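You operate a simulated robot arm through the tools that you are given. There is no shell and no other tool. Be economical: measure what you need, move in short steps, check, and stop when the job is done.

The job below is to be done with a simulated two-armed robot. You get a single attempt, and the scene is never put back.

JOB
Open the left door of the blue cupboard, fetch the orange jug and set it on the second shelf from the bottom of the blue cupboard and shut the door again. Fetch the blue tin and set it on the top of the grey cupboard. Put the blue pad block on the side shelf top. Open the upper drawer of the green bench, take the orange spacer block and leave it in the inside of the upper drawer of the green bench, then shut the drawer. The order is free. Set down upright: orange jug, blue tin.

It is judged by the outcome, as a careful person would: the job done as asked, and still so three seconds after it is handed in. It fails if anything else is knocked over, pushed out of place, dropped, spilled or broken.

ROBOT AND FRAMES
Two 7-joint arms with fingered hands on one trunk, on a base that drives. Base frame: it is fixed to the floor where the robot stands at the start and does not move with it; the origin is under the middle of the robot, x ahead of it, y to its left, z up. Lengths are in m, angles in degrees, forces in N, time in s.
The left shoulder is at the start at [0.042, 0.092, 1.084], the right one opposite. With the tool pointing down near the work surface each hand reaches from about 0.32 to 0.56 m from the robot's upright axis, wherever it stands, measured 20 degrees to its own side. Places, roughly: blue pad block (7x5x4 cm) [-4.8, -6.6, 0.9]; blue tin (8x8x10 cm) [-0.1, -4.4, 1]; inside of the upper drawer of the green bench [-3, -6.3, 0.6]; left door of the blue cupboard [0.5, 0.2, 0.9]; orange jug (13x9x15 cm) [-0.1, 1.2, 0.9]; orange spacer block (5x4x8 cm) [-4.6, -6.5, 0.9]; second shelf of the blue cupboard [0.8, 0.1, 0.6]; side shelf top [-3.2, -3.1, 1.1]; top of the grey cupboard [-0.9, -5.1, 1.8]; upper drawer of the green bench [-3, -6.2, 0.7]. Payload 2.1 kg a hand.
The tool frame of a hand sits at the grasp point between the pads (the TCP): z along the fingers, y along the line on which they close. The tips reach 0.02 m beyond it. The gripper opens to 0.068 m. The gripper's body begins 0.023 m behind the TCP. The gripper is a hand of 5 fingers: y runs from the thumb to the fingers, the wrist lies at [-0.01, -0.079, -0.131] in the tool frame.
Orientation is that of the tool frame in the base frame, as [roll, pitch, yaw] about the fixed x, y, z axes, in that order (R = Rz(yaw) Ry(pitch) Rx(roll)). With the fingers straight down and the wrist toward the robot, the tool's x, y and z point along [0, 1, 0], [1, 0, 0] and [0, 0, -1] of the base frame.

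CONTROLS
- The arms move only by the tool send_rows. It takes "left_increments", "right_increments" or both (then of equal length, played together; a hand with none holds still); each is a list of rows, each an object of numbers (a shift or turn left out is 0): "dx", "dy", "dz": the shift along the base's x, y, z in cm; "rx", "ry", "rz": the turn, a rotation vector about the base's x, y, z in degrees. In form: [{"dx": .., "dy": .., "dz": .., "rx": .., "ry": .., "rz": ..}, ...]. A call has 1 to 12 rows; each row is the pose to reach, as a shift and turn from the pose commanded when the call began. Each row takes 0.2 s and may step no farther than 0.05 m and 8.6 degrees from the row before; otherwise, the whole call is refused. Where a pose cannot be reached the arm comes as near as it can. A force on the tool above 40 N (or 10 N above the force at the start of the call, whichever is more), or a blocked arm, ends the call early, and 0.2 s more pass. In this call time passes only in rows, and 0.2 s behind the last. The reply holds the time, the measured pose of the TCP, the force on the tool along the base axes, the opening and the grip force, in the units named above and with some noise, with the torque about the TCP (base axes, N m) and any sound that the robot's microphone picked up, and new pictures: "views" is both (left out), scene, wrist or none (wrist: the cameras of the hands that moved).
- Cameras (640 x 400 px; columns grow to the right, rows downward): "scene" is now at [0.114, 0.0536, 1.2408]; the picture's right is [0.58, -0.81, -0.00], its down [-0.44, -0.32, -0.84] and it looks along [0.68, 0.49, -0.54] (base axes); focal length 214 px, centre (320, 200). "left" rides on the left gripper at [-0.054, -0.058, -0.072] in its tool frame; the picture's right is [-0.57, -0.39, 0.73], its down [0.73, -0.64, 0.23] and it looks along [0.38, 0.66, 0.65] (tool axes); focal length 226 px, centre (320, 200). "right" rides on the right gripper at [0.054, -0.058, -0.072] in its tool frame; the picture's right is [-0.57, 0.39, -0.73], its down [-0.73, -0.64, 0.23] and it looks along [-0.38, 0.66, 0.65] (tool axes); focal length 226 px, centre (320, 200). There is no depth. A picture from a camera that has moved, and an enlarged one, comes with that camera's place and axes in the base frame and with its lens.
- lift_body(by): slides the trunk up (or, below 0, down) by that many m; the arms and the scene camera ride with it, the base frame stays. It gives what a move gives, with no picture.
- roll_base(legs): drives the robot by 1 to 6 legs, each [ahead, left, turn to the left] in m, m and degrees, along the robot's own axes; the way and the turn of a leg run together, so that a leg with both is an arc; at most 1.5 m and 180 degrees a leg. The arms and the cameras ride along, it lands a little off, and it stops where it bumps. It gives what a move gives, and a new picture of the scene camera.
- curl_fingers(index, middle, ring, little, thumb_bend, thumb_turn, hand): sets how far each is bent, from 0 (flat) to 100 (curled in); at 30 the hand is open as for a grip, at 70 the pads meet at the TCP. One left out holds its place. A second passes; each finger stops where it meets its share of the squeeze, and holds until it gets a number again. It is the only way to open and close the hand. It gives what a move gives, with no picture; readings hold the bend of each and the force on index, middle, ring, little, thumb and palm. thumb_turn goes from beside the hand (0) to across from the fingers (100), as for a grip.
- turn_head(pan, tilt): turns the head with the scene camera to pan (to the left, within 86 degrees either way) and tilt (down, from -29 to 69), counted from straight ahead of the robot. It gives what a move gives, and a new picture of the scene camera.
- enlarge(camera, box): a new picture of the part [left, top, right, bottom] of that camera's present view, enlarged. It takes no simulated time.
- hand_in(): hands the job in; it is judged then, once.

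Go step by step. Nothing tells you exact positions but the pictures and the camera data: compare them with the known pose of the tool, close in by small moves and look again before you grip or let go. The budget is 186 turns and 260 pictures, counting those below and the enlarged ones. Unless the task says otherwise, let go and move clear before handing in, and close with one line.

The tools are called after ">>>" as name(argument=value, ...) on one line, values as JSON. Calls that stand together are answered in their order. send_rows: Moves the arms, as the interface text tells. Its arguments: {"type":"object","properties":{"left_increments":{"type":"array"},"right_increments":{"type":"array"},"views":{"type":"string","enum":["both","scene","wrist","none"]}},"required":[]} The other tools are called the same way: lift_body (by) slides the trunk up or down; curl_fingers (index, middle, ring, little, thumb_bend, thumb_turn, hand) moves the fingers one by one; roll_base (legs) drives the base; turn_head (pan, tilt) turns the head that bears the scene camera; enlarge (camera, box) takes an enlarged picture of a part of a camera's view; hand_in () hands the job in.

At the start:

```text
time_s: 0.0
left_tcp_pos: [0.293, 0.1816, 1.1835]
left_tool_rot: [-179.9, 0.0, 90.0]
left_wrist_force: [0.9, -0.8, -0.3]
left_torque: [0.01, -0.05, 0.02]
left_opening: 0.0677
left_finger_force: 0.1
left_shape: jaw
left_bend: [30.0, 30.0, 30.0, 30.0, 30.0, 98.0]
left_finger forces: [0.0, 0.0, 0.0, 0.0, 0.0, 0.1]
right_tcp_pos: [0.4083, -0.0569, 1.2431]
right_tool_rot: [179.9, 0.1, 89.9]
right_wrist_force: [-0.8, 0.6, 0.1]
right_torque: [-0.01, 0.0, 0.0]
right_opening: 0.0679
right_finger_force: 0.1
right_shape: jaw
right_bend: [30.0, 30.0, 30.0, 30.0, 30.0, 98.0]
right_finger forces: [0.0, 0.1, 0.1, 0.0, 0.1, 0.1]
trunk travel left (down, up): [-0.325, 0.579]
robot x, y, heading: [-0.0002, -0.0007, 0.0]
head pan, tilt: [35.6, 32.8]
```

scene: 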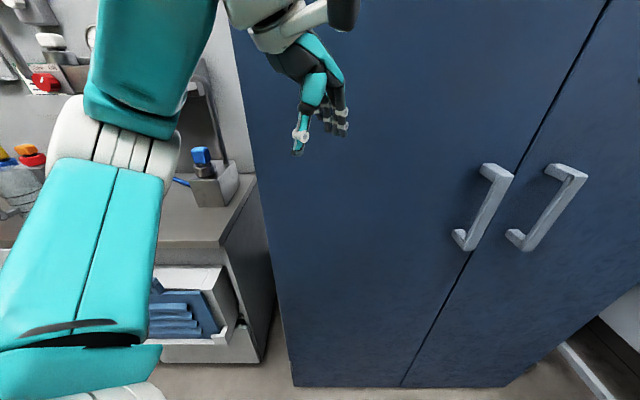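
right: 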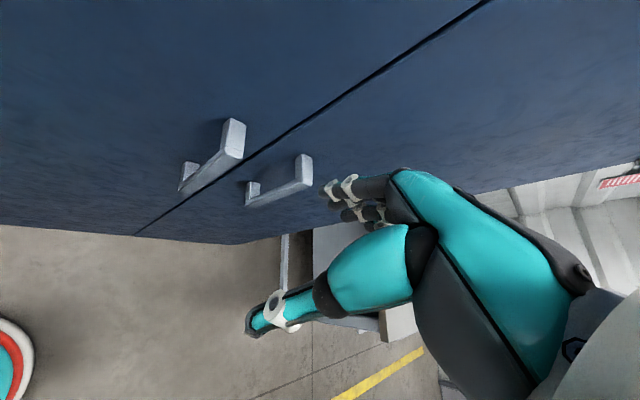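
left: 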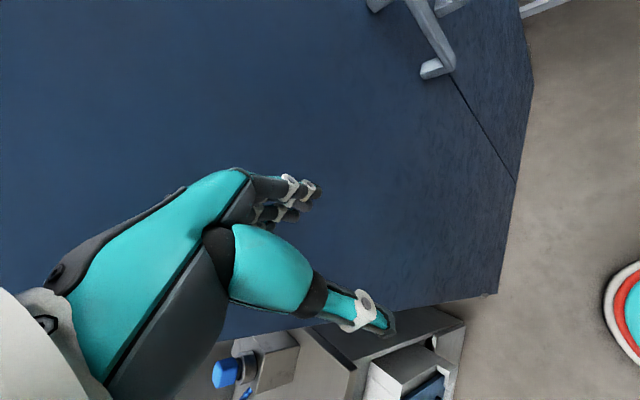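

I see the blue cupboard with its two handled doors turned about 35° to my left, and a grey bench beyond it. I'll look further left for the orange jug.

>>> turn_head(pan=84, tilt=25)

>>> turn_head(pan=-40, tilt=20)

```text
time_s: 1.2
left_tcp_pos: [0.295, 0.1803, 1.185]
left_tool_rot: [-180.0, 0.0, 90.0]
left_wrist_force: [-0.2, -0.3, 1.0]
left_torque: [0.03, -0.02, -0.03]
left_opening: 0.0679
left_finger_force: 0.1
left_shape: jaw
left_bend: [30.0, 30.0, 30.0, 30.0, 30.0, 98.0]
left_finger forces: [0.0, 0.1, 0.0, 0.1, 0.1, 0.0]
right_tcp_pos: [0.4085, -0.0578, 1.242]
right_tool_rot: [-180.0, 0.0, 89.9]
right_wrist_force: [-0.1, -0.8, 0.7]
right_torque: [0.05, 0.02, -0.02]
right_opening: 0.0678
right_finger_force: 0.1
right_shape: jaw
right_bend: [30.0, 30.0, 30.0, 30.0, 30.0, 98.0]
right_finger forces: [0.0, 0.0, 0.0, 0.1, 0.0, 0.0]
trunk travel left (down, up): [-0.325, 0.579]
robot x, y, heading: [-0.0006, -0.0017, -0.1]
head pan, tilt: [84.0, 25.0]
camera scene: at [0.0512, 0.0932, 1.2532], right [0.99, -0.11, 0.0], down [-0.04, -0.42, -0.91], along [0.1, 0.9, -0.42], focal length 214 px, centre (320, 200)
```

scene: 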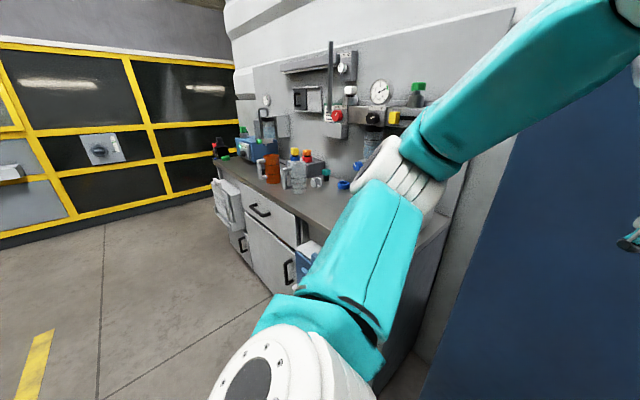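

```text
time_s: 3.2
left_tcp_pos: [0.2944, 0.1799, 1.1855]
left_tool_rot: [180.0, 0.0, 90.0]
left_wrist_force: [0.2, -0.5, -0.1]
left_torque: [-0.01, -0.01, 0.0]
left_opening: 0.0678
left_finger_force: 0.1
left_shape: jaw
left_bend: [30.0, 30.0, 30.0, 30.0, 30.0, 98.0]
left_finger forces: [0.0, 0.1, 0.1, 0.0, 0.0, 0.0]
right_tcp_pos: [0.408, -0.0567, 1.2428]
right_tool_rot: [180.0, 0.1, 90.0]
right_wrist_force: [-0.8, -0.2, 1.3]
right_torque: [0.04, -0.01, 0.01]
right_opening: 0.0676
right_finger_force: 0.0
right_shape: jaw
right_bend: [30.0, 30.0, 30.0, 30.0, 30.0, 98.0]
right_finger forces: [0.0, 0.0, 0.1, 0.0, 0.1, 0.1]
trunk travel left (down, up): [-0.325, 0.579]
robot x, y, heading: [0.0008, 0.0017, 0.2]
head pan, tilt: [-40.0, 20.0]
camera scene: at [0.1129, -0.0582, 1.2613], right [-0.64, -0.77, 0.0], down [-0.26, 0.22, -0.94], along [0.72, -0.6, -0.34], focal length 214 px, centre (320, 200)
```

scene: 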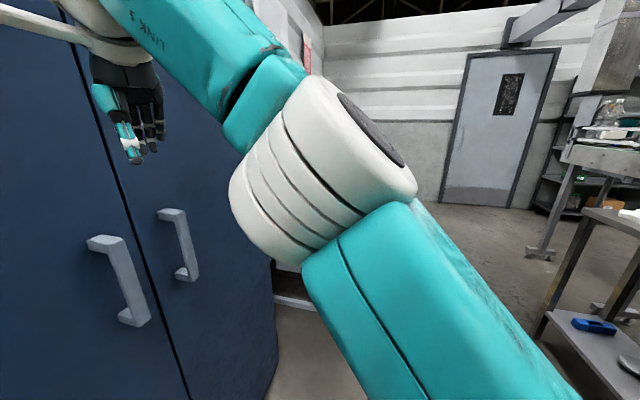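

The jug stands on the grey bench to the left, as told. I'll back off and turn square to the blue cupboard, which lies about 35.5° to the left, then look at it again.

>>> roll_base(legs=[[-0.25, 0, 0], [0, 0, 35.5], [-0.03, -0.59, 0]])

>>> turn_head(pan=10, tilt=25)

```text
time_s: 9.7
left_tcp_pos: [0.2069, -0.1809, 1.1854]
left_tool_rot: [-180.0, 0.0, 126.1]
left_wrist_force: [0.1, -0.4, 1.0]
left_torque: [0.03, 0.02, 0.01]
left_opening: 0.0677
left_finger_force: 0.2
left_shape: jaw
left_bend: [30.0, 30.0, 30.0, 30.0, 30.0, 98.0]
left_finger forces: [0.1, 0.0, 0.1, 0.1, 0.0, 0.0]
right_tcp_pos: [0.4374, -0.3047, 1.2421]
right_tool_rot: [180.0, 0.1, 126.1]
right_wrist_force: [0.1, -0.5, 0.1]
right_torque: [-0.02, 0.01, -0.03]
right_opening: 0.0679
right_finger_force: 0.1
right_shape: jaw
right_bend: [30.0, 30.0, 30.0, 30.0, 30.0, 98.0]
right_finger forces: [0.1, 0.1, 0.0, 0.1, 0.1, 0.0]
trunk travel left (down, up): [-0.325, 0.579]
robot x, y, heading: [0.0741, -0.5026, 36.1]
head pan, tilt: [-40.0, 20.0]
camera scene: at [0.2018, -0.4806, 1.2613], right [-0.07, -1.0, 0.0], down [-0.34, 0.02, -0.94], along [0.94, -0.06, -0.34], focal length 214 px, centre (320, 200)
```

scene: 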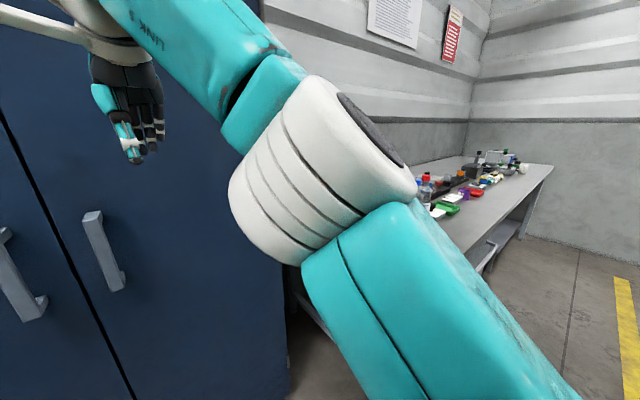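

```text
time_s: 10.9
left_tcp_pos: [0.2055, -0.1808, 1.185]
left_tool_rot: [180.0, 0.0, 126.2]
left_wrist_force: [-1.1, 0.5, -0.2]
left_torque: [0.01, 0.0, 0.01]
left_opening: 0.0677
left_finger_force: 0.1
left_shape: jaw
left_bend: [30.0, 30.0, 30.0, 30.0, 30.0, 98.0]
left_finger forces: [0.1, 0.0, 0.1, 0.1, 0.0, 0.1]
right_tcp_pos: [0.4393, -0.3051, 1.2433]
right_tool_rot: [180.0, 0.0, 126.2]
right_wrist_force: [0.3, -0.1, -0.3]
right_torque: [0.0, 0.01, 0.01]
right_opening: 0.0676
right_finger_force: 0.0
right_shape: jaw
right_bend: [30.0, 30.0, 30.0, 30.0, 30.0, 98.0]
right_finger forces: [0.0, 0.1, 0.0, 0.0, 0.0, 0.1]
trunk travel left (down, up): [-0.325, 0.579]
robot x, y, heading: [0.0743, -0.4969, 36.3]
head pan, tilt: [10.0, 25.0]
camera scene: at [0.1726, -0.4079, 1.2532], right [0.72, -0.69, 0.0], down [-0.29, -0.3, -0.91], along [0.63, 0.65, -0.42], focal length 214 px, centre (320, 200)
```

scene: 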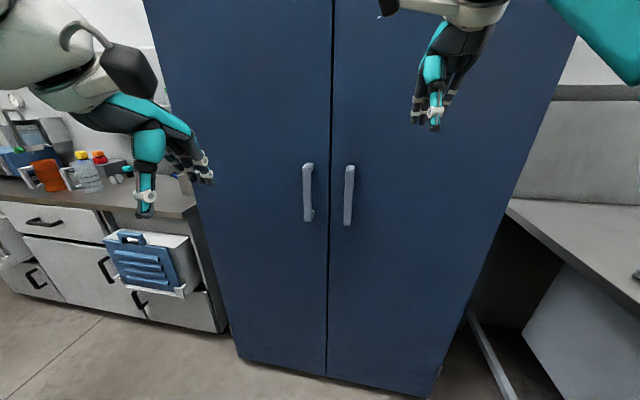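

I'm square to the doors now. The left handle is about 0.67 m ahead at z≈1.02, a vertical bar, so I'll turn the left hand to point forward with its closing line horizontal.

>>> send_rows(left_increments=[{"dx": 1.1, "dy": 0.5, "dz": -1, "rx": -1.06, "ry": -6.86, "rz": 4.91}, {"dx": 2.2, "dy": 1, "dz": -2, "rx": -2.12, "ry": -13.72, "rz": 9.82}, {"dx": 3.3, "dy": 1.5, "dz": -3, "rx": -3.18, "ry": -20.58, "rz": 14.73}, {"dx": 4.4, "dy": 2, "dz": -4, "rx": -4.24, "ry": -27.44, "rz": 19.64}, {"dx": 5.5, "dy": 2.5, "dz": -5, "rx": -5.3, "ry": -34.3, "rz": 24.55}, {"dx": 6.6, "dy": 3, "dz": -6, "rx": -6.36, "ry": -41.16, "rz": 29.46}, {"dx": 7.7, "dy": 3.5, "dz": -7, "rx": -7.42, "ry": -48.02, "rz": 34.37}, {"dx": 8.8, "dy": 4, "dz": -8, "rx": -8.48, "ry": -54.88, "rz": 39.28}, {"dx": 9.9, "dy": 4.5, "dz": -9, "rx": -9.54, "ry": -61.74, "rz": 44.19}, {"dx": 11, "dy": 5, "dz": -10, "rx": -10.6, "ry": -68.6, "rz": 49.1}, {"dx": 12.1, "dy": 5.5, "dz": -11, "rx": -11.66, "ry": -75.46, "rz": 54.01}, {"dx": 13.1, "dy": 5.9, "dz": -12, "rx": -12.72, "ry": -82.32, "rz": 58.92}], views="both")

```text
time_s: 13.5
left_tcp_pos: [0.3366, -0.1209, 1.0632]
left_tool_rot: [140.4, 75.3, 166.2]
left_wrist_force: [0.1, 0.4, 0.3]
left_torque: [-0.01, -0.02, 0.03]
left_opening: 0.0677
left_finger_force: 0.0
left_shape: jaw
left_bend: [30.0, 30.0, 30.0, 30.0, 30.0, 98.0]
left_finger forces: [0.1, 0.1, 0.1, 0.0, 0.0, 0.0]
right_tcp_pos: [0.4385, -0.3039, 1.2416]
right_tool_rot: [-179.9, 0.0, 126.2]
right_wrist_force: [0.9, -0.3, 0.1]
right_torque: [0.03, 0.0, 0.0]
right_opening: 0.0678
right_finger_force: 0.1
right_shape: jaw
right_bend: [30.0, 30.0, 30.0, 30.0, 30.0, 98.0]
right_finger forces: [0.1, 0.0, 0.0, 0.0, 0.0, 0.0]
trunk travel left (down, up): [-0.325, 0.579]
robot x, y, heading: [0.0762, -0.5028, 36.2]
head pan, tilt: [10.0, 25.0]
camera scene: at [0.1726, -0.4079, 1.2532], right [0.72, -0.69, 0.0], down [-0.29, -0.31, -0.91], along [0.63, 0.65, -0.42], focal length 214 px, centre (320, 200)
camera left: at [0.3116, -0.2073, 1.1223], right [0.94, -0.06, 0.34], down [0.29, -0.43, -0.86], along [0.2, 0.9, -0.38], focal length 226 px, centre (320, 200)
```

scene: 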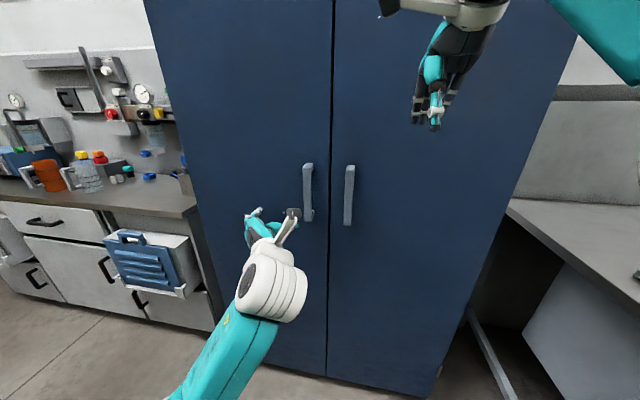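
left: 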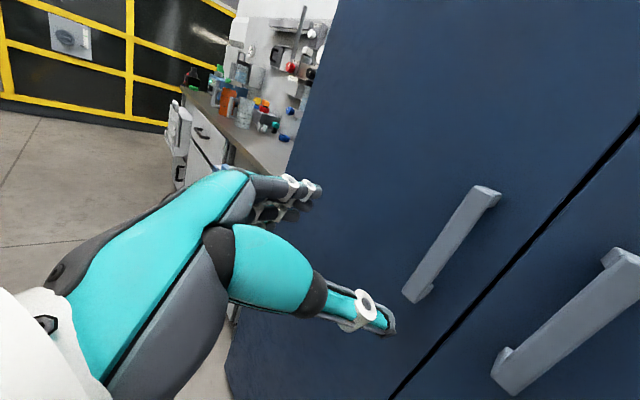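

The left hand is turning as planned. I'll finish the turn and come to 10 cm short of the handle.

>>> send_rows(left_increments=[{"dx": 2.8, "dy": 1.8, "dz": -1, "rx": -0.57, "ry": -3.7, "rz": 2.6}, {"dx": 5.6, "dy": 3.6, "dz": -2, "rx": -1.14, "ry": -7.4, "rz": 5.2}, {"dx": 8.4, "dy": 5.4, "dz": -3, "rx": -1.7, "ry": -11.1, "rz": 7.9}, {"dx": 11.3, "dy": 7.2, "dz": -4.3, "rx": -2.27, "ry": -14.7, "rz": 10.5}], views="both")

```text
time_s: 14.5
left_tcp_pos: [0.4493, -0.0493, 1.0246]
left_tool_rot: [-21.7, 89.6, 14.5]
left_wrist_force: [0.6, -0.2, -0.4]
left_torque: [0.02, 0.01, 0.0]
left_opening: 0.0677
left_finger_force: 0.1
left_shape: jaw
left_bend: [30.0, 30.0, 30.0, 30.0, 30.0, 98.0]
left_finger forces: [0.0, 0.0, 0.0, 0.0, 0.0, 0.0]
right_tcp_pos: [0.4387, -0.3046, 1.244]
right_tool_rot: [-180.0, 0.1, 126.1]
right_wrist_force: [0.6, 0.4, -0.3]
right_torque: [0.01, 0.0, 0.02]
right_opening: 0.068
right_finger_force: 0.1
right_shape: jaw
right_bend: [30.0, 30.0, 30.0, 30.0, 30.0, 98.0]
right_finger forces: [0.1, 0.0, 0.0, 0.1, 0.0, 0.0]
trunk travel left (down, up): [-0.325, 0.579]
robot x, y, heading: [0.072, -0.4986, 36.1]
head pan, tilt: [10.0, 25.0]
camera scene: at [0.1727, -0.4079, 1.2532], right [0.72, -0.69, 0.0], down [-0.29, -0.31, -0.91], along [0.63, 0.65, -0.42], focal length 214 px, centre (320, 200)
camera left: at [0.4261, -0.1384, 1.0807], right [0.81, 0.12, 0.57], down [0.57, -0.38, -0.73], along [0.13, 0.92, -0.38], focal length 226 px, centre (320, 200)
```

scene: 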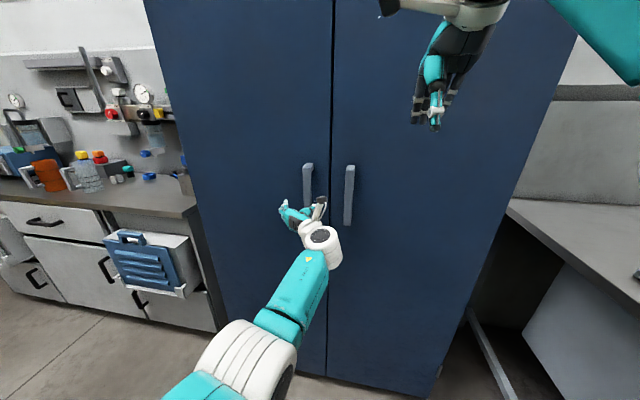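
left: 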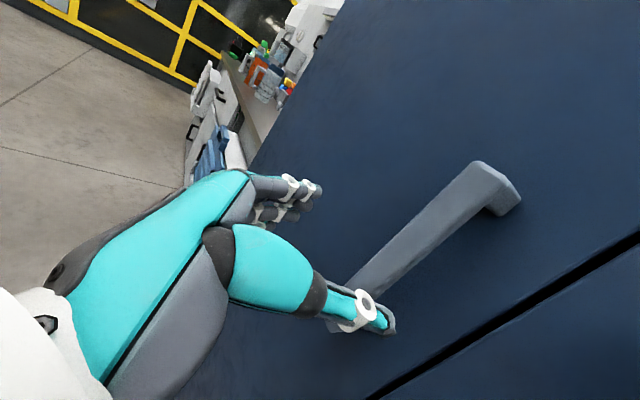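

The handle bar lies ahead and between thumb and fingers, a touch to the left. I'll move in 9 cm along the hand's axis and check.

>>> send_rows(left_increments=[{"dx": 2.4, "dy": 2.0}, {"dx": 4.8, "dy": 4.0}, {"dx": 7.1, "dy": 5.7}], views="both")

```text
time_s: 15.3
left_tcp_pos: [0.4514, -0.0224, 1.0452]
left_tool_rot: [-58.5, 89.8, -22.2]
left_wrist_force: [-0.5, 0.4, 0.7]
left_torque: [0.0, -0.02, -0.03]
left_opening: 0.0677
left_finger_force: 0.1
left_shape: jaw
left_bend: [30.0, 30.0, 30.0, 30.0, 30.0, 98.0]
left_finger forces: [0.0, 0.0, 0.0, 0.0, 0.1, 0.1]
left hand out of reach, approached as far as the arm can: row 1, 2, 3
right_tcp_pos: [0.4389, -0.3038, 1.2425]
right_tool_rot: [180.0, 0.0, 126.3]
right_wrist_force: [0.0, 0.5, -0.4]
right_torque: [-0.02, -0.01, -0.04]
right_opening: 0.0675
right_finger_force: 0.0
right_shape: jaw
right_bend: [30.0, 30.0, 30.0, 30.0, 30.0, 98.0]
right_finger forces: [0.1, 0.0, 0.0, 0.0, 0.1, 0.0]
trunk travel left (down, up): [-0.325, 0.579]
robot x, y, heading: [0.0763, -0.4985, 36.0]
head pan, tilt: [10.0, 25.0]
camera scene: at [0.1728, -0.4079, 1.2532], right [0.72, -0.69, 0.0], down [-0.29, -0.31, -0.91], along [0.63, 0.65, -0.42], focal length 214 px, centre (320, 200)
camera left: at [0.429, -0.1107, 1.1013], right [0.81, 0.12, 0.57], down [0.57, -0.38, -0.73], along [0.13, 0.92, -0.38], focal length 226 px, centre (320, 200)
```

scene: 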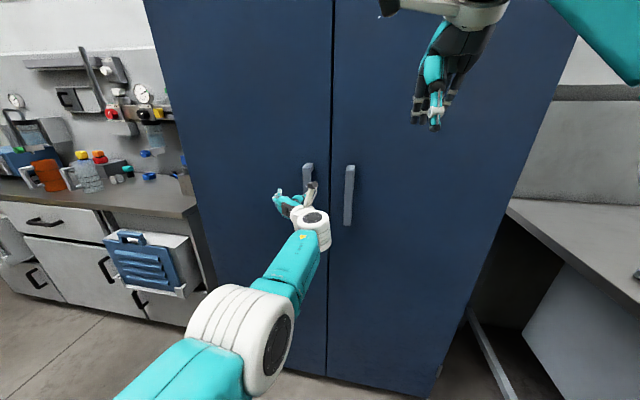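
left: 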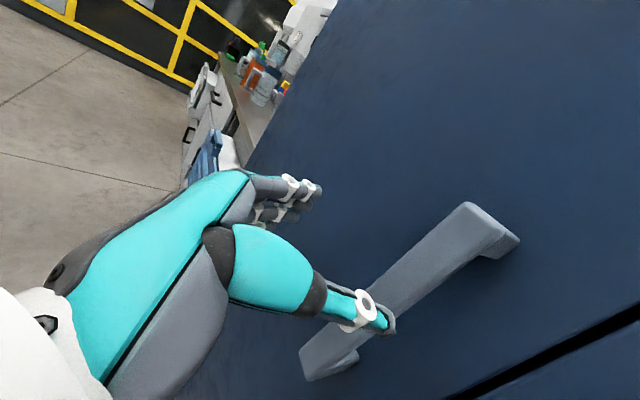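

That was the limit of the arm's reach, so the robot must stand closer. I'll draw the hand back, then drive 15 cm ahead.

>>> send_rows(left_increments=[{"dx": -4, "dy": -2.9}, {"dx": -8, "dy": -5.8}, {"dx": -12, "dy": -8.7}, {"dx": -16, "dy": -11.6}, {"dx": -19.8, "dy": -14.5}], views="none")

>>> roll_base(legs=[[0.15, 0, 0]])

```text
time_s: 16.4
left_tcp_pos: [0.269, -0.1505, 1.1315]
left_tool_rot: [4.4, 75.0, 41.8]
left_wrist_force: [-0.5, -0.3, -0.7]
left_torque: [0.0, 0.01, 0.04]
left_opening: 0.0676
left_finger_force: 0.0
left_shape: jaw
left_bend: [30.0, 30.0, 30.0, 30.0, 30.0, 98.0]
left_finger forces: [0.0, 0.0, 0.0, 0.0, 0.1, 0.0]
right_tcp_pos: [0.4398, -0.3038, 1.2427]
right_tool_rot: [-179.9, 0.0, 126.2]
right_wrist_force: [-0.2, -0.4, -0.4]
right_torque: [0.02, 0.04, -0.01]
right_opening: 0.0677
right_finger_force: 0.0
right_shape: jaw
right_bend: [30.0, 30.0, 30.0, 30.0, 30.0, 98.0]
right_finger forces: [0.1, 0.0, 0.0, 0.1, 0.1, 0.0]
trunk travel left (down, up): [-0.325, 0.579]
robot x, y, heading: [0.0769, -0.4973, 36.3]
head pan, tilt: [10.0, 25.0]
stopped in row 5 (left hand): the arm was blocked; the commanded pose is now the measured one
```

```text
time_s: 17.8
left_tcp_pos: [0.3899, -0.0632, 1.1319]
left_tool_rot: [4.2, 75.0, 41.3]
left_wrist_force: [1.0, 0.3, -0.1]
left_torque: [0.0, 0.04, 0.01]
left_opening: 0.0679
left_finger_force: 0.0
left_shape: jaw
left_bend: [30.0, 30.0, 30.0, 30.0, 30.0, 98.0]
left_finger forces: [0.1, 0.0, 0.0, 0.1, 0.0, 0.0]
right_tcp_pos: [0.5589, -0.2174, 1.2429]
right_tool_rot: [180.0, 0.0, 126.2]
right_wrist_force: [0.1, -0.5, -0.7]
right_torque: [0.01, -0.02, -0.04]
right_opening: 0.0677
right_finger_force: 0.1
right_shape: jaw
right_bend: [30.0, 30.0, 30.0, 30.0, 30.0, 98.0]
right_finger forces: [0.0, 0.0, 0.0, 0.1, 0.0, 0.0]
trunk travel left (down, up): [-0.325, 0.579]
robot x, y, heading: [0.1937, -0.4134, 36.6]
head pan, tilt: [10.0, 25.0]
camera scene: at [0.2922, -0.3209, 1.2532], right [0.72, -0.69, 0.0], down [-0.29, -0.3, -0.91], along [0.63, 0.65, -0.42], focal length 214 px, centre (320, 200)
```

scene: 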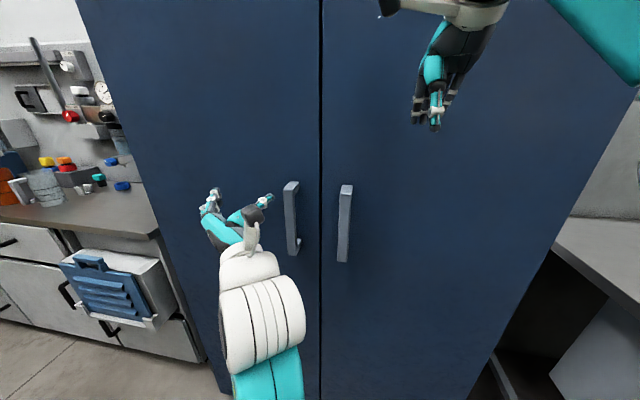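

The arm folded too far and stopped, harmlessly. I'll level the hand and bring it before the handle again from the closer stand.

>>> send_rows(left_increments=[{"dx": 1.7, "dy": 0.4, "dz": -3.3, "rx": -3, "ry": 4, "rz": 0}, {"dx": 3.5, "dy": 0.9, "dz": -6.6, "rx": -6, "ry": 8, "rz": 0}, {"dx": 5.3, "dy": 1.4, "dz": -10, "rx": -8.9, "ry": 12.1, "rz": 0}], views="both")

```text
time_s: 18.8
left_tcp_pos: [0.439, -0.0412, 1.0645]
left_tool_rot: [34.9, 84.0, 73.2]
left_wrist_force: [-0.2, -0.4, 1.0]
left_torque: [0.03, 0.01, -0.01]
left_opening: 0.068
left_finger_force: 0.0
left_shape: jaw
left_bend: [30.0, 30.0, 30.0, 30.0, 30.0, 98.0]
left_finger forces: [0.0, 0.0, 0.1, 0.1, 0.0, 0.0]
right_tcp_pos: [0.5582, -0.218, 1.2421]
right_tool_rot: [179.9, 0.0, 126.0]
right_wrist_force: [0.3, -0.1, 0.1]
right_torque: [0.0, -0.02, 0.01]
right_opening: 0.0677
right_finger_force: 0.1
right_shape: jaw
right_bend: [30.0, 30.0, 30.0, 30.0, 30.0, 98.0]
right_finger forces: [0.0, 0.0, 0.0, 0.1, 0.0, 0.0]
trunk travel left (down, up): [-0.325, 0.579]
robot x, y, heading: [0.1943, -0.4116, 36.0]
head pan, tilt: [10.0, 25.0]
stopped in row 3 (left hand): the arm was blocked; the commanded pose is now the measured one
camera scene: at [0.2922, -0.3208, 1.2532], right [0.72, -0.69, 0.0], down [-0.29, -0.3, -0.91], along [0.63, 0.65, -0.42], focal length 214 px, centre (320, 200)
camera left: at [0.4181, -0.1357, 1.1101], right [0.79, 0.09, 0.6], down [0.6, -0.28, -0.75], along [0.11, 0.95, -0.28], focal length 226 px, centre (320, 200)
```

scene: 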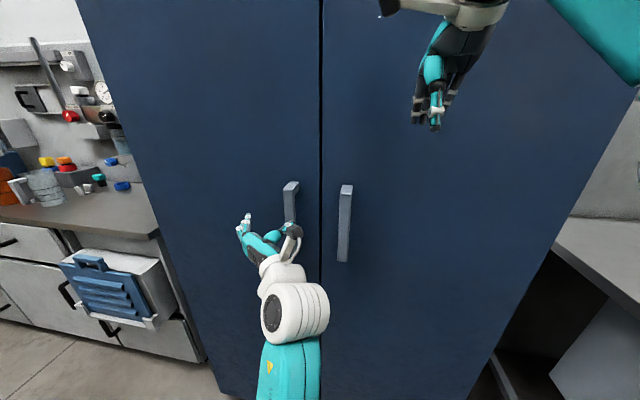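
left: 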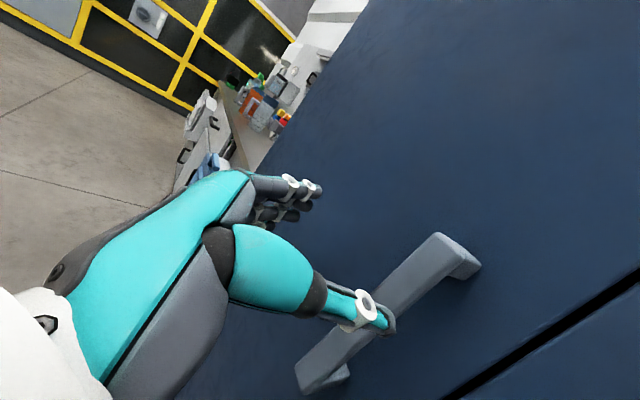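

The hand stands about 10 cm before the bar and about 1 cm too far left. I'll move forward with that correction.

>>> send_rows(left_increments=[{"dx": 2.7, "dy": 1.2, "dz": 0}, {"dx": 5.0, "dy": 2.6, "dz": -0.5}, {"dx": 7.2, "dy": 4.0, "dz": -1.0}, {"dx": 8.7, "dy": 5.0, "dz": -1.0}], views="both")

```text
time_s: 19.8
left_tcp_pos: [0.528, 0.0043, 1.0505]
left_tool_rot: [31.4, 84.8, 69.4]
left_wrist_force: [-0.4, -0.4, -0.4]
left_torque: [0.01, -0.01, -0.03]
left_opening: 0.0677
left_finger_force: 0.0
left_shape: jaw
left_bend: [30.0, 30.0, 30.0, 30.0, 30.0, 98.0]
left_finger forces: [0.1, 0.1, 0.1, 0.0, 0.0, 0.0]
right_tcp_pos: [0.5591, -0.2182, 1.2423]
right_tool_rot: [-179.9, 0.0, 126.2]
right_wrist_force: [-0.5, -0.4, 1.4]
right_torque: [-0.02, 0.03, 0.04]
right_opening: 0.0674
right_finger_force: 0.1
right_shape: jaw
right_bend: [30.0, 30.0, 30.0, 30.0, 30.0, 98.0]
right_finger forces: [0.0, 0.0, 0.0, 0.0, 0.0, 0.0]
trunk travel left (down, up): [-0.325, 0.579]
robot x, y, heading: [0.194, -0.4163, 36.1]
head pan, tilt: [10.0, 25.0]
camera scene: at [0.2922, -0.3209, 1.2532], right [0.72, -0.69, 0.0], down [-0.29, -0.3, -0.91], along [0.63, 0.65, -0.42], focal length 214 px, centre (320, 200)
camera left: at [0.5064, -0.0887, 1.0975], right [0.79, 0.09, 0.6], down [0.6, -0.3, -0.74], along [0.11, 0.95, -0.29], focal length 226 px, centre (320, 200)
```

scene: 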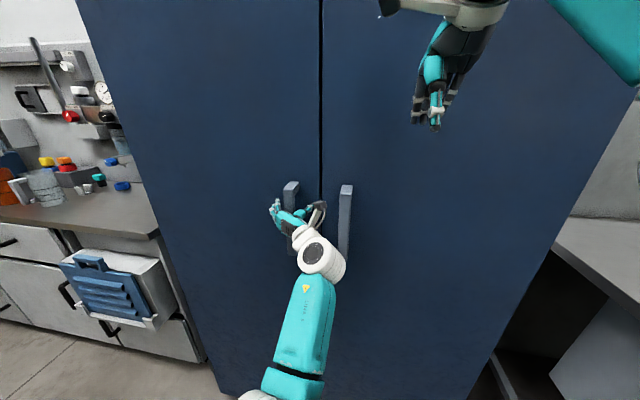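
left: 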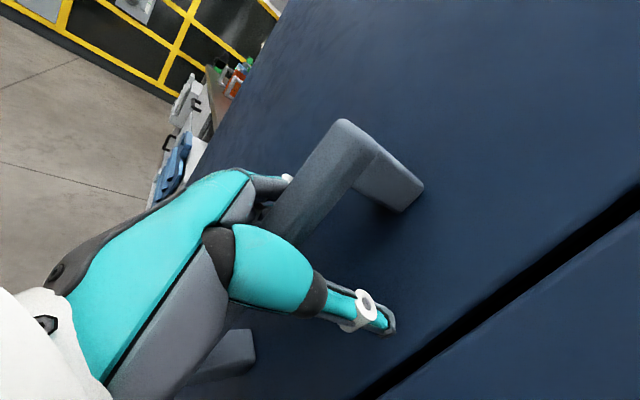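

The bar is now between thumb and fingers, well into the hand. I'll close them loosely round it.

>>> curl_fingers(hand="left", index=60, middle=60, ring=60, little=60, thumb_bend=60)

```text
time_s: 20.8
left_tcp_pos: [0.5278, 0.0043, 1.0505]
left_tool_rot: [31.8, 84.7, 69.7]
left_wrist_force: [-1.2, 0.8, -0.6]
left_torque: [0.01, 0.04, -0.04]
left_opening: 0.0122
left_finger_force: 0.7
left_shape: fingers
left_bend: [60.0, 60.0, 60.0, 60.0, 60.0, 98.0]
left_finger forces: [0.0, 0.4, 0.0, 0.7, 0.0, 0.1]
right_tcp_pos: [0.5589, -0.2181, 1.2426]
right_tool_rot: [-180.0, 0.0, 126.0]
right_wrist_force: [-0.7, -0.3, 0.1]
right_torque: [0.02, 0.02, 0.0]
right_opening: 0.0677
right_finger_force: 0.0
right_shape: jaw
right_bend: [30.0, 30.0, 30.0, 30.0, 30.0, 98.0]
right_finger forces: [0.1, 0.1, 0.0, 0.0, 0.0, 0.1]
trunk travel left (down, up): [-0.325, 0.579]
robot x, y, heading: [0.1955, -0.4134, 36.3]
head pan, tilt: [10.0, 25.0]
```

The bar is caged. Now I'll pull the door by backing the base along the handle's arc.

>>> roll_base(legs=[[-0.1, 0.026, 0], [-0.094, 0.051, 0]])

```text
time_s: 22.7
left_tcp_pos: [0.3271, -0.0468, 1.0502]
left_tool_rot: [32.0, 84.7, 70.1]
left_wrist_force: [0.4, -0.5, 0.8]
left_torque: [-0.01, -0.03, -0.02]
left_opening: 0.0126
left_finger_force: 0.0
left_shape: fingers
left_bend: [60.0, 60.0, 60.0, 60.0, 60.0, 98.0]
left_finger forces: [0.0, 0.0, 0.0, 0.1, 0.0, 0.0]
right_tcp_pos: [0.3576, -0.2692, 1.2421]
right_tool_rot: [180.0, 0.0, 126.2]
right_wrist_force: [0.0, 0.2, -0.4]
right_torque: [-0.01, 0.01, 0.01]
right_opening: 0.0677
right_finger_force: 0.0
right_shape: jaw
right_bend: [30.0, 30.0, 30.0, 30.0, 30.0, 98.0]
right_finger forces: [0.0, 0.0, 0.0, 0.0, 0.0, 0.0]
trunk travel left (down, up): [-0.325, 0.579]
robot x, y, heading: [-0.0111, -0.4626, 36.0]
head pan, tilt: [10.0, 25.0]
camera scene: at [0.0908, -0.3726, 1.2532], right [0.72, -0.69, 0.0], down [-0.29, -0.3, -0.91], along [0.63, 0.65, -0.42], focal length 214 px, centre (320, 200)
```

scene: 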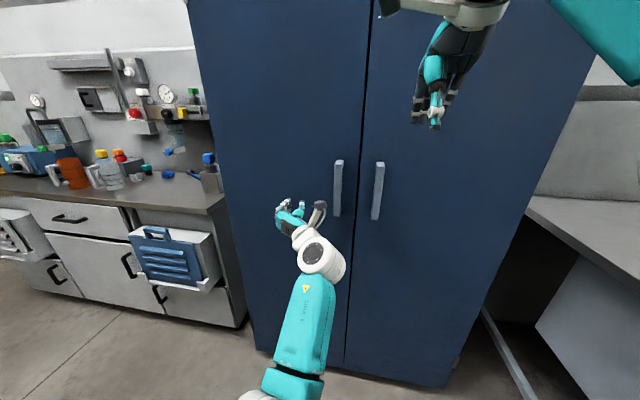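

The handle slipped out of the loose cage and the door stayed shut. I'll open the hand, return a little deeper, and grip firmly this time.

>>> curl_fingers(hand="left", index=30, middle=30, ring=30, little=30, thumb_bend=30)

>>> roll_base(legs=[[0, -0.082, 0], [0.205, 0, 0]])

>>> enlarge(camera="left", box=[160, 60, 480, 400])

```text
time_s: 23.7
left_tcp_pos: [0.3265, -0.0467, 1.0504]
left_tool_rot: [31.9, 84.7, 69.8]
left_wrist_force: [0.6, 0.1, -0.1]
left_torque: [-0.01, -0.03, -0.02]
left_opening: 0.0619
left_finger_force: 0.0
left_shape: fingers
left_bend: [30.0, 30.0, 30.0, 30.0, 30.0, 98.0]
left_finger forces: [0.0, 0.0, 0.0, 0.0, 0.0, 0.1]
right_tcp_pos: [0.3572, -0.2694, 1.2424]
right_tool_rot: [180.0, 0.1, 126.2]
right_wrist_force: [0.5, -0.7, -0.2]
right_torque: [0.01, -0.01, 0.0]
right_opening: 0.0677
right_finger_force: 0.1
right_shape: jaw
right_bend: [30.0, 30.0, 30.0, 30.0, 30.0, 98.0]
right_finger forces: [0.0, 0.0, 0.0, 0.0, 0.0, 0.1]
trunk travel left (down, up): [-0.325, 0.579]
robot x, y, heading: [-0.0064, -0.462, 36.4]
head pan, tilt: [10.0, 25.0]
```

```text
time_s: 26.0
left_tcp_pos: [0.5332, 0.0066, 1.0528]
left_tool_rot: [29.2, 84.6, 67.6]
left_wrist_force: [-22.5, -11.3, -1.3]
left_torque: [-0.17, 0.1, -0.37]
left_opening: 0.0651
left_finger_force: 12.1
left_shape: fingers
left_bend: [30.0, 30.0, 30.0, 30.0, 26.0, 99.0]
left_finger forces: [0.0, 7.4, 0.0, 0.1, 17.3, 0.1]
right_tcp_pos: [0.5646, -0.216, 1.2429]
right_tool_rot: [179.7, 0.1, 126.3]
right_wrist_force: [0.7, -0.2, -0.4]
right_torque: [-0.02, 0.0, -0.01]
right_opening: 0.0678
right_finger_force: 0.0
right_shape: jaw
right_bend: [30.0, 30.0, 30.0, 30.0, 30.0, 98.0]
right_finger forces: [0.0, 0.0, 0.0, 0.0, 0.0, 0.1]
trunk travel left (down, up): [-0.325, 0.579]
robot x, y, heading: [0.204, -0.4098, 36.3]
head pan, tilt: [10.0, 25.0]
camera scene: at [0.2976, -0.3202, 1.2536], right [0.72, -0.69, 0.0], down [-0.29, -0.3, -0.91], along [0.63, 0.66, -0.42], focal length 214 px, centre (320, 200)
```

scene: 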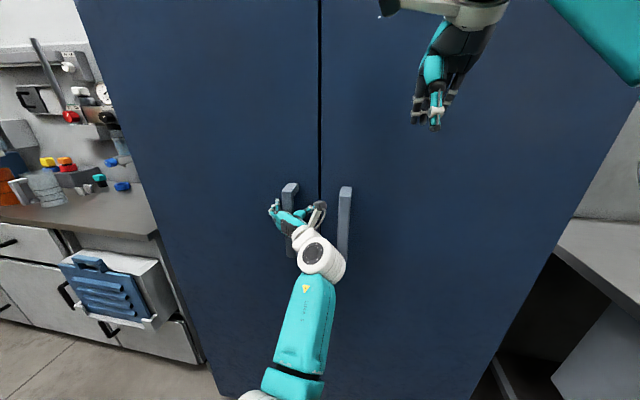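

```text
1.18 times, centred on (320, 230) of left
camera zoom: at [0.5108, -0.0867, 1.0989], right [0.79, 0.09, 0.6], down [0.6, -0.3, -0.74], along [0.11, 0.95, -0.29], focal length 266 px, centre (320, 165)
```

zoom: 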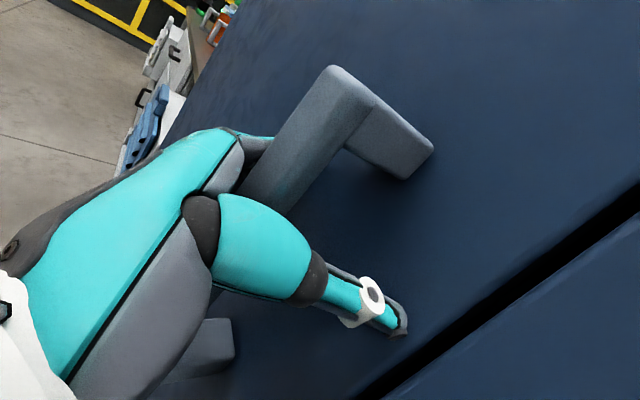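

The thumb tip now touches the door panel, so the bar is as deep as it can be. I'll close firmly.

>>> curl_fingers(hand="left", index=95, middle=95, ring=95, little=95, thumb_bend=80)

>>> enlarge(camera="left", box=[160, 60, 480, 400])

```text
time_s: 26.6
left_tcp_pos: [0.5283, 0.0077, 1.0518]
left_tool_rot: [29.1, 84.5, 67.7]
left_wrist_force: [-27.7, -13.7, -0.9]
left_torque: [0.37, -0.04, -1.04]
left_opening: 0.0236
left_finger_force: 53.6
left_shape: fingers
left_bend: [92.0, 37.0, 90.0, 90.0, 45.0, 97.0]
left_finger forces: [8.2, 16.2, 9.8, 25.2, 46.9, 0.0]
right_tcp_pos: [0.5595, -0.2149, 1.2442]
right_tool_rot: [179.7, 0.0, 126.5]
right_wrist_force: [1.0, 0.3, 0.1]
right_torque: [0.03, -0.03, 0.0]
right_opening: 0.0676
right_finger_force: 0.2
right_shape: jaw
right_bend: [30.0, 30.0, 30.0, 30.0, 30.0, 98.0]
right_finger forces: [0.1, 0.1, 0.0, 0.1, 0.1, 0.0]
trunk travel left (down, up): [-0.325, 0.579]
robot x, y, heading: [0.2015, -0.4133, 36.3]
head pan, tilt: [10.0, 25.0]
stopped (left hand): the force on the tool passed its limit at 42 N (the readings are from after the stop); the commanded pose is now the measured one
```

```text
1.18 times, centred on (320, 230) of left
camera zoom: at [0.5078, -0.0862, 1.0993], right [0.79, 0.1, 0.61], down [0.61, -0.29, -0.74], along [0.1, 0.95, -0.29], focal length 266 px, centre (320, 165)
```

zoom: 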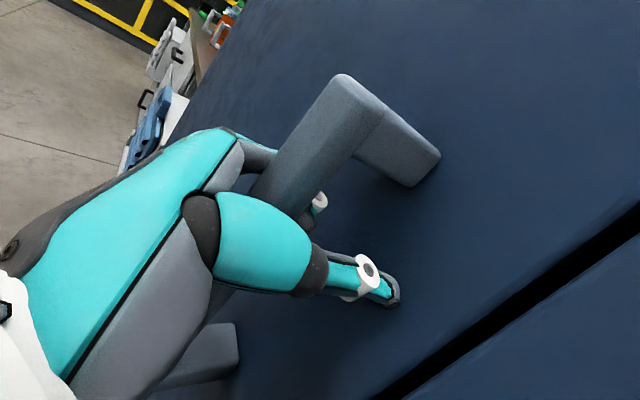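

The fingers are now hooked behind the bar. I'll pull with the base along the arc again.

>>> roll_base(legs=[[-0.1, 0.026, 0], [-0.094, 0.051, 0]])

```text
time_s: 28.5
left_tcp_pos: [0.333, -0.0441, 1.0507]
left_tool_rot: [32.0, 84.7, 70.2]
left_wrist_force: [11.6, 16.8, 13.3]
left_torque: [0.55, -1.92, -4.88]
left_opening: 0.0314
left_finger_force: 116.1
left_shape: fingers
left_bend: [87.0, 51.0, 85.0, 81.0, 0.0, 92.0]
left_finger forces: [26.6, 0.1, 43.4, 56.5, 105.7, 0.1]
right_tcp_pos: [0.365, -0.2674, 1.2414]
right_tool_rot: [-180.0, 0.0, 126.4]
right_wrist_force: [0.1, 0.1, -0.3]
right_torque: [0.02, 0.03, 0.0]
right_opening: 0.0675
right_finger_force: 0.0
right_shape: jaw
right_bend: [30.0, 30.0, 30.0, 30.0, 30.0, 98.0]
right_finger forces: [0.0, 0.1, 0.0, 0.1, 0.0, 0.0]
trunk travel left (down, up): [-0.325, 0.579]
robot x, y, heading: [0.0002, -0.4647, 36.4]
head pan, tilt: [10.0, 25.0]
camera scene: at [0.0989, -0.3703, 1.2531], right [0.72, -0.69, 0.0], down [-0.29, -0.31, -0.91], along [0.63, 0.65, -0.42], focal length 214 px, centre (320, 200)
```

scene: 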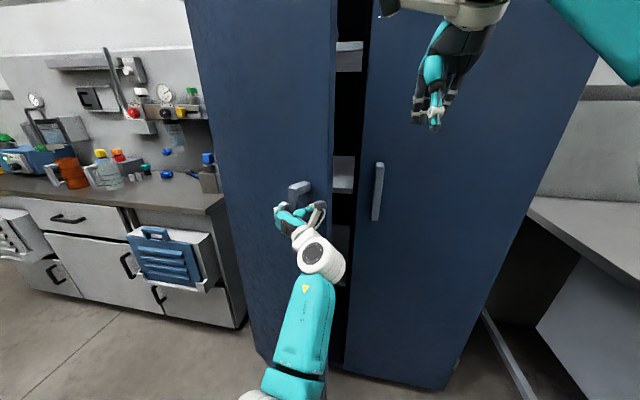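

The door is open some 27°. I'll ease the thumb to relieve the twist and carry on around the hinge with an arc of the base.

>>> curl_fingers(hand="left", thumb_bend=2, index=80, middle=80, ring=80, little=75)

>>> roll_base(legs=[[-0.2, 0.33, -25]])

```text
time_s: 29.5
left_tcp_pos: [0.3333, -0.0449, 1.0502]
left_tool_rot: [31.6, 84.7, 69.8]
left_wrist_force: [2.1, 1.3, 2.7]
left_torque: [-0.12, -0.49, -0.87]
left_opening: 0.0308
left_finger_force: 20.9
left_shape: fingers
left_bend: [80.0, 79.0, 78.0, 75.0, 0.0, 95.0]
left_finger forces: [1.4, 1.5, 8.1, 10.8, 19.1, 0.0]
right_tcp_pos: [0.3637, -0.2675, 1.2432]
right_tool_rot: [-180.0, 0.0, 126.3]
right_wrist_force: [0.0, -0.7, -0.5]
right_torque: [-0.01, -0.01, -0.01]
right_opening: 0.0675
right_finger_force: 0.1
right_shape: jaw
right_bend: [30.0, 30.0, 30.0, 30.0, 30.0, 98.0]
right_finger forces: [0.0, 0.0, 0.0, 0.1, 0.1, 0.0]
trunk travel left (down, up): [-0.325, 0.579]
robot x, y, heading: [-0.0026, -0.4631, 36.4]
head pan, tilt: [10.0, 25.0]
```

```text
time_s: 32.0
left_tcp_pos: [0.1634, -0.0105, 1.0508]
left_tool_rot: [30.0, 84.6, 43.2]
left_wrist_force: [0.4, -3.6, 1.2]
left_torque: [-0.33, -0.42, -0.96]
left_opening: 0.0319
left_finger_force: 21.2
left_shape: fingers
left_bend: [80.0, 79.0, 78.0, 75.0, 0.0, 95.0]
left_finger forces: [1.0, 1.7, 7.0, 11.9, 21.3, 0.1]
right_tcp_pos: [0.0989, -0.2263, 1.2426]
right_tool_rot: [-180.0, 0.1, 101.3]
right_wrist_force: [-0.2, 0.2, -1.5]
right_torque: [-0.03, 0.05, -0.01]
right_opening: 0.0676
right_finger_force: 0.1
right_shape: jaw
right_bend: [30.0, 30.0, 30.0, 30.0, 30.0, 98.0]
right_finger forces: [0.0, 0.0, 0.1, 0.0, 0.0, 0.0]
trunk travel left (down, up): [-0.325, 0.579]
robot x, y, heading: [-0.3128, -0.2494, 11.4]
head pan, tilt: [10.0, 25.0]
camera scene: at [-0.1867, -0.2067, 1.2533], right [0.36, -0.93, 0.0], down [-0.39, -0.15, -0.91], along [0.84, 0.33, -0.42], focal length 214 px, centre (320, 200)
```

scene: 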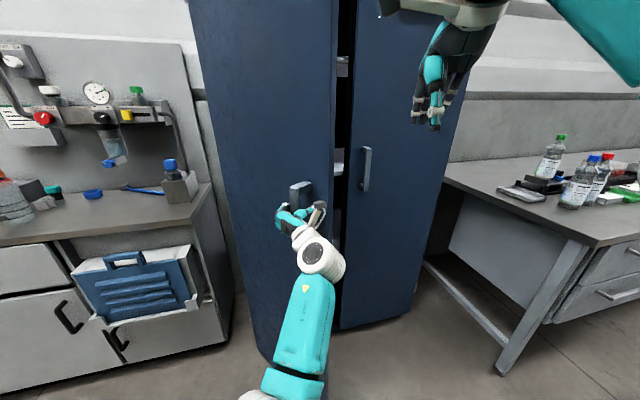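

The door follows nicely, about 52° open. Another arc of 32° about the hinge.

>>> roll_base(legs=[[-0.265, 0.418, -32]])

```text
time_s: 34.9
left_tcp_pos: [-0.0072, 0.1435, 1.0496]
left_tool_rot: [30.9, 84.6, 11.8]
left_wrist_force: [5.2, -1.1, 4.7]
left_torque: [-0.79, -0.35, -1.69]
left_opening: 0.033
left_finger_force: 39.7
left_shape: fingers
left_bend: [80.0, 79.0, 78.0, 74.0, 0.0, 94.0]
left_finger forces: [2.9, 4.1, 10.0, 24.2, 37.6, 0.0]
right_tcp_pos: [-0.1773, -0.0041, 1.2412]
right_tool_rot: [180.0, 0.0, 69.1]
right_wrist_force: [0.5, -0.1, 0.1]
right_torque: [-0.02, -0.02, 0.01]
right_opening: 0.0677
right_finger_force: 0.0
right_shape: jaw
right_bend: [30.0, 30.0, 30.0, 30.0, 30.0, 98.0]
right_finger forces: [0.0, 0.0, 0.1, 0.1, 0.0, 0.0]
trunk travel left (down, up): [-0.325, 0.579]
robot x, y, heading: [-0.539, 0.1992, -21.3]
head pan, tilt: [10.0, 25.0]
camera scene: at [-0.4089, 0.1657, 1.2532], right [-0.19, -0.98, 0.0], down [-0.42, 0.08, -0.91], along [0.89, -0.17, -0.42], focal length 214 px, centre (320, 200)
```

scene: 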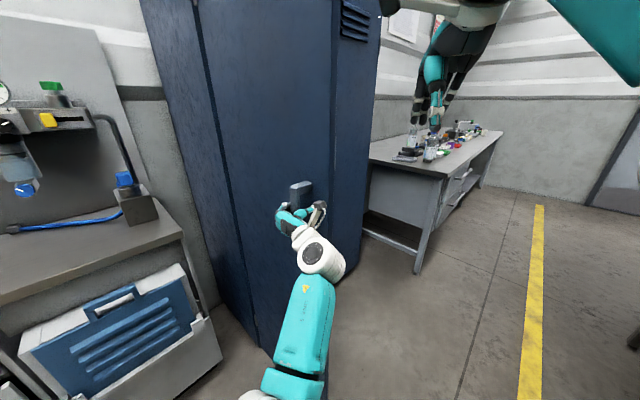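

The door stands open about 85°. I'll release the handle, back away and look toward the bench with the jug.

>>> curl_fingers(hand="left", thumb_bend=2, index=5, middle=5, ring=5, little=5)

>>> roll_base(legs=[[-0.2, 0, 0]])

>>> turn_head(pan=70, tilt=25)

```text
time_s: 35.9
left_tcp_pos: [-0.0069, 0.1431, 1.0513]
left_tool_rot: [31.3, 84.6, 12.1]
left_wrist_force: [-0.1, 0.8, 0.2]
left_torque: [0.01, -0.01, -0.03]
left_opening: 0.0968
left_finger_force: 0.0
left_shape: fingers
left_bend: [5.0, 5.0, 5.0, 5.0, 2.0, 98.0]
left_finger forces: [0.0, 0.0, 0.0, 0.0, 0.0, 0.0]
right_tcp_pos: [-0.1774, -0.0031, 1.2435]
right_tool_rot: [-180.0, 0.0, 69.0]
right_wrist_force: [0.3, 0.9, 0.2]
right_torque: [-0.02, 0.0, -0.02]
right_opening: 0.0675
right_finger_force: 0.1
right_shape: jaw
right_bend: [30.0, 30.0, 30.0, 30.0, 30.0, 98.0]
right_finger forces: [0.0, 0.1, 0.0, 0.1, 0.0, 0.0]
trunk travel left (down, up): [-0.325, 0.579]
robot x, y, heading: [-0.5375, 0.1956, -21.0]
head pan, tilt: [10.0, 25.0]
```

```text
time_s: 37.5
left_tcp_pos: [-0.1941, 0.2168, 1.0511]
left_tool_rot: [31.6, 84.6, 12.8]
left_wrist_force: [-0.9, 0.1, 0.0]
left_torque: [-0.04, -0.01, -0.01]
left_opening: 0.0964
left_finger_force: 0.0
left_shape: fingers
left_bend: [5.0, 5.0, 5.0, 5.0, 2.0, 98.0]
left_finger forces: [0.0, 0.1, 0.0, 0.0, 0.0, 0.0]
right_tcp_pos: [-0.3637, 0.068, 1.2431]
right_tool_rot: [179.9, 0.0, 69.3]
right_wrist_force: [-0.6, 0.3, 0.3]
right_torque: [0.01, 0.01, -0.01]
right_opening: 0.0677
right_finger_force: 0.0
right_shape: jaw
right_bend: [30.0, 30.0, 30.0, 30.0, 30.0, 98.0]
right_finger forces: [0.1, 0.0, 0.1, 0.0, 0.0, 0.0]
trunk travel left (down, up): [-0.325, 0.579]
robot x, y, heading: [-0.725, 0.2688, -21.0]
head pan, tilt: [10.0, 25.0]
camera scene: at [-0.5958, 0.2377, 1.2532], right [-0.19, -0.98, 0.0], down [-0.42, 0.08, -0.91], along [0.89, -0.17, -0.42], focal length 214 px, centre (320, 200)
```

scene: 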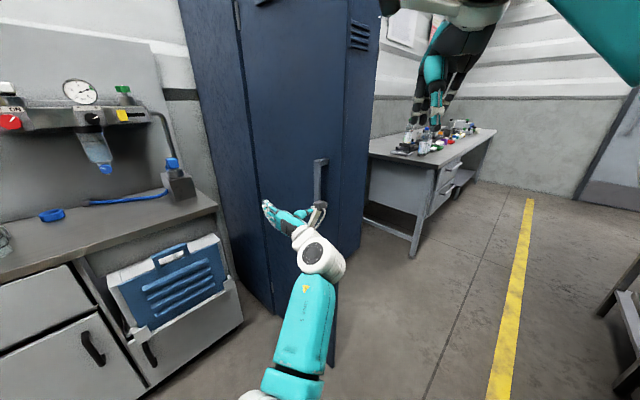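

```text
time_s: 38.8
left_tcp_pos: [-0.1924, 0.2163, 1.0512]
left_tool_rot: [31.8, 84.6, 13.0]
left_wrist_force: [-0.1, 0.1, -0.3]
left_torque: [0.02, -0.01, -0.02]
left_opening: 0.0969
left_finger_force: 0.0
left_shape: fingers
left_bend: [5.0, 5.0, 5.0, 5.0, 2.0, 98.0]
left_finger forces: [0.0, 0.1, 0.0, 0.0, 0.1, 0.0]
right_tcp_pos: [-0.3634, 0.0693, 1.2425]
right_tool_rot: [-179.9, 0.0, 69.3]
right_wrist_force: [-0.4, 0.0, 0.5]
right_torque: [0.01, -0.04, 0.01]
right_opening: 0.0676
right_finger_force: 0.0
right_shape: jaw
right_bend: [30.0, 30.0, 30.0, 30.0, 30.0, 98.0]
right_finger forces: [0.0, 0.0, 0.1, 0.0, 0.0, 0.0]
trunk travel left (down, up): [-0.325, 0.579]
robot x, y, heading: [-0.7227, 0.2697, -20.8]
head pan, tilt: [70.0, 25.0]
camera scene: at [-0.6261, 0.3246, 1.2532], right [0.76, -0.65, 0.0], down [-0.28, -0.32, -0.91], along [0.59, 0.69, -0.42], focal length 214 px, centre (320, 200)
```

scene: 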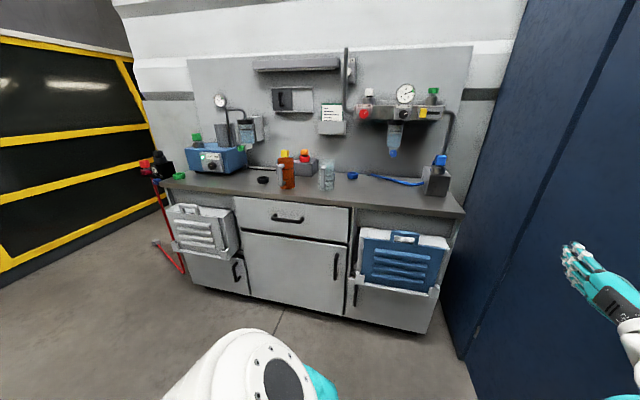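

I now see the whole bench, parallel to the cupboard; the orange jug stands about 12 cm behind its front edge with its handle pointing left/front. I'll enlarge it.

>>> enlarge(camera="scene", box=[230, 130, 350, 205])

```text
5.33 times, centred on (290, 168) of scene
camera zoom: at [-0.6261, 0.3246, 1.2532], right [0.76, -0.65, 0.0], down [-0.28, -0.32, -0.91], along [0.59, 0.69, -0.42], focal length 1144 px, centre (480, 373)
```

zoom: 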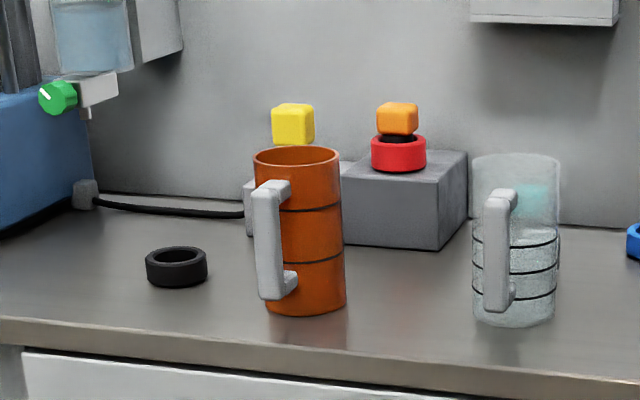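

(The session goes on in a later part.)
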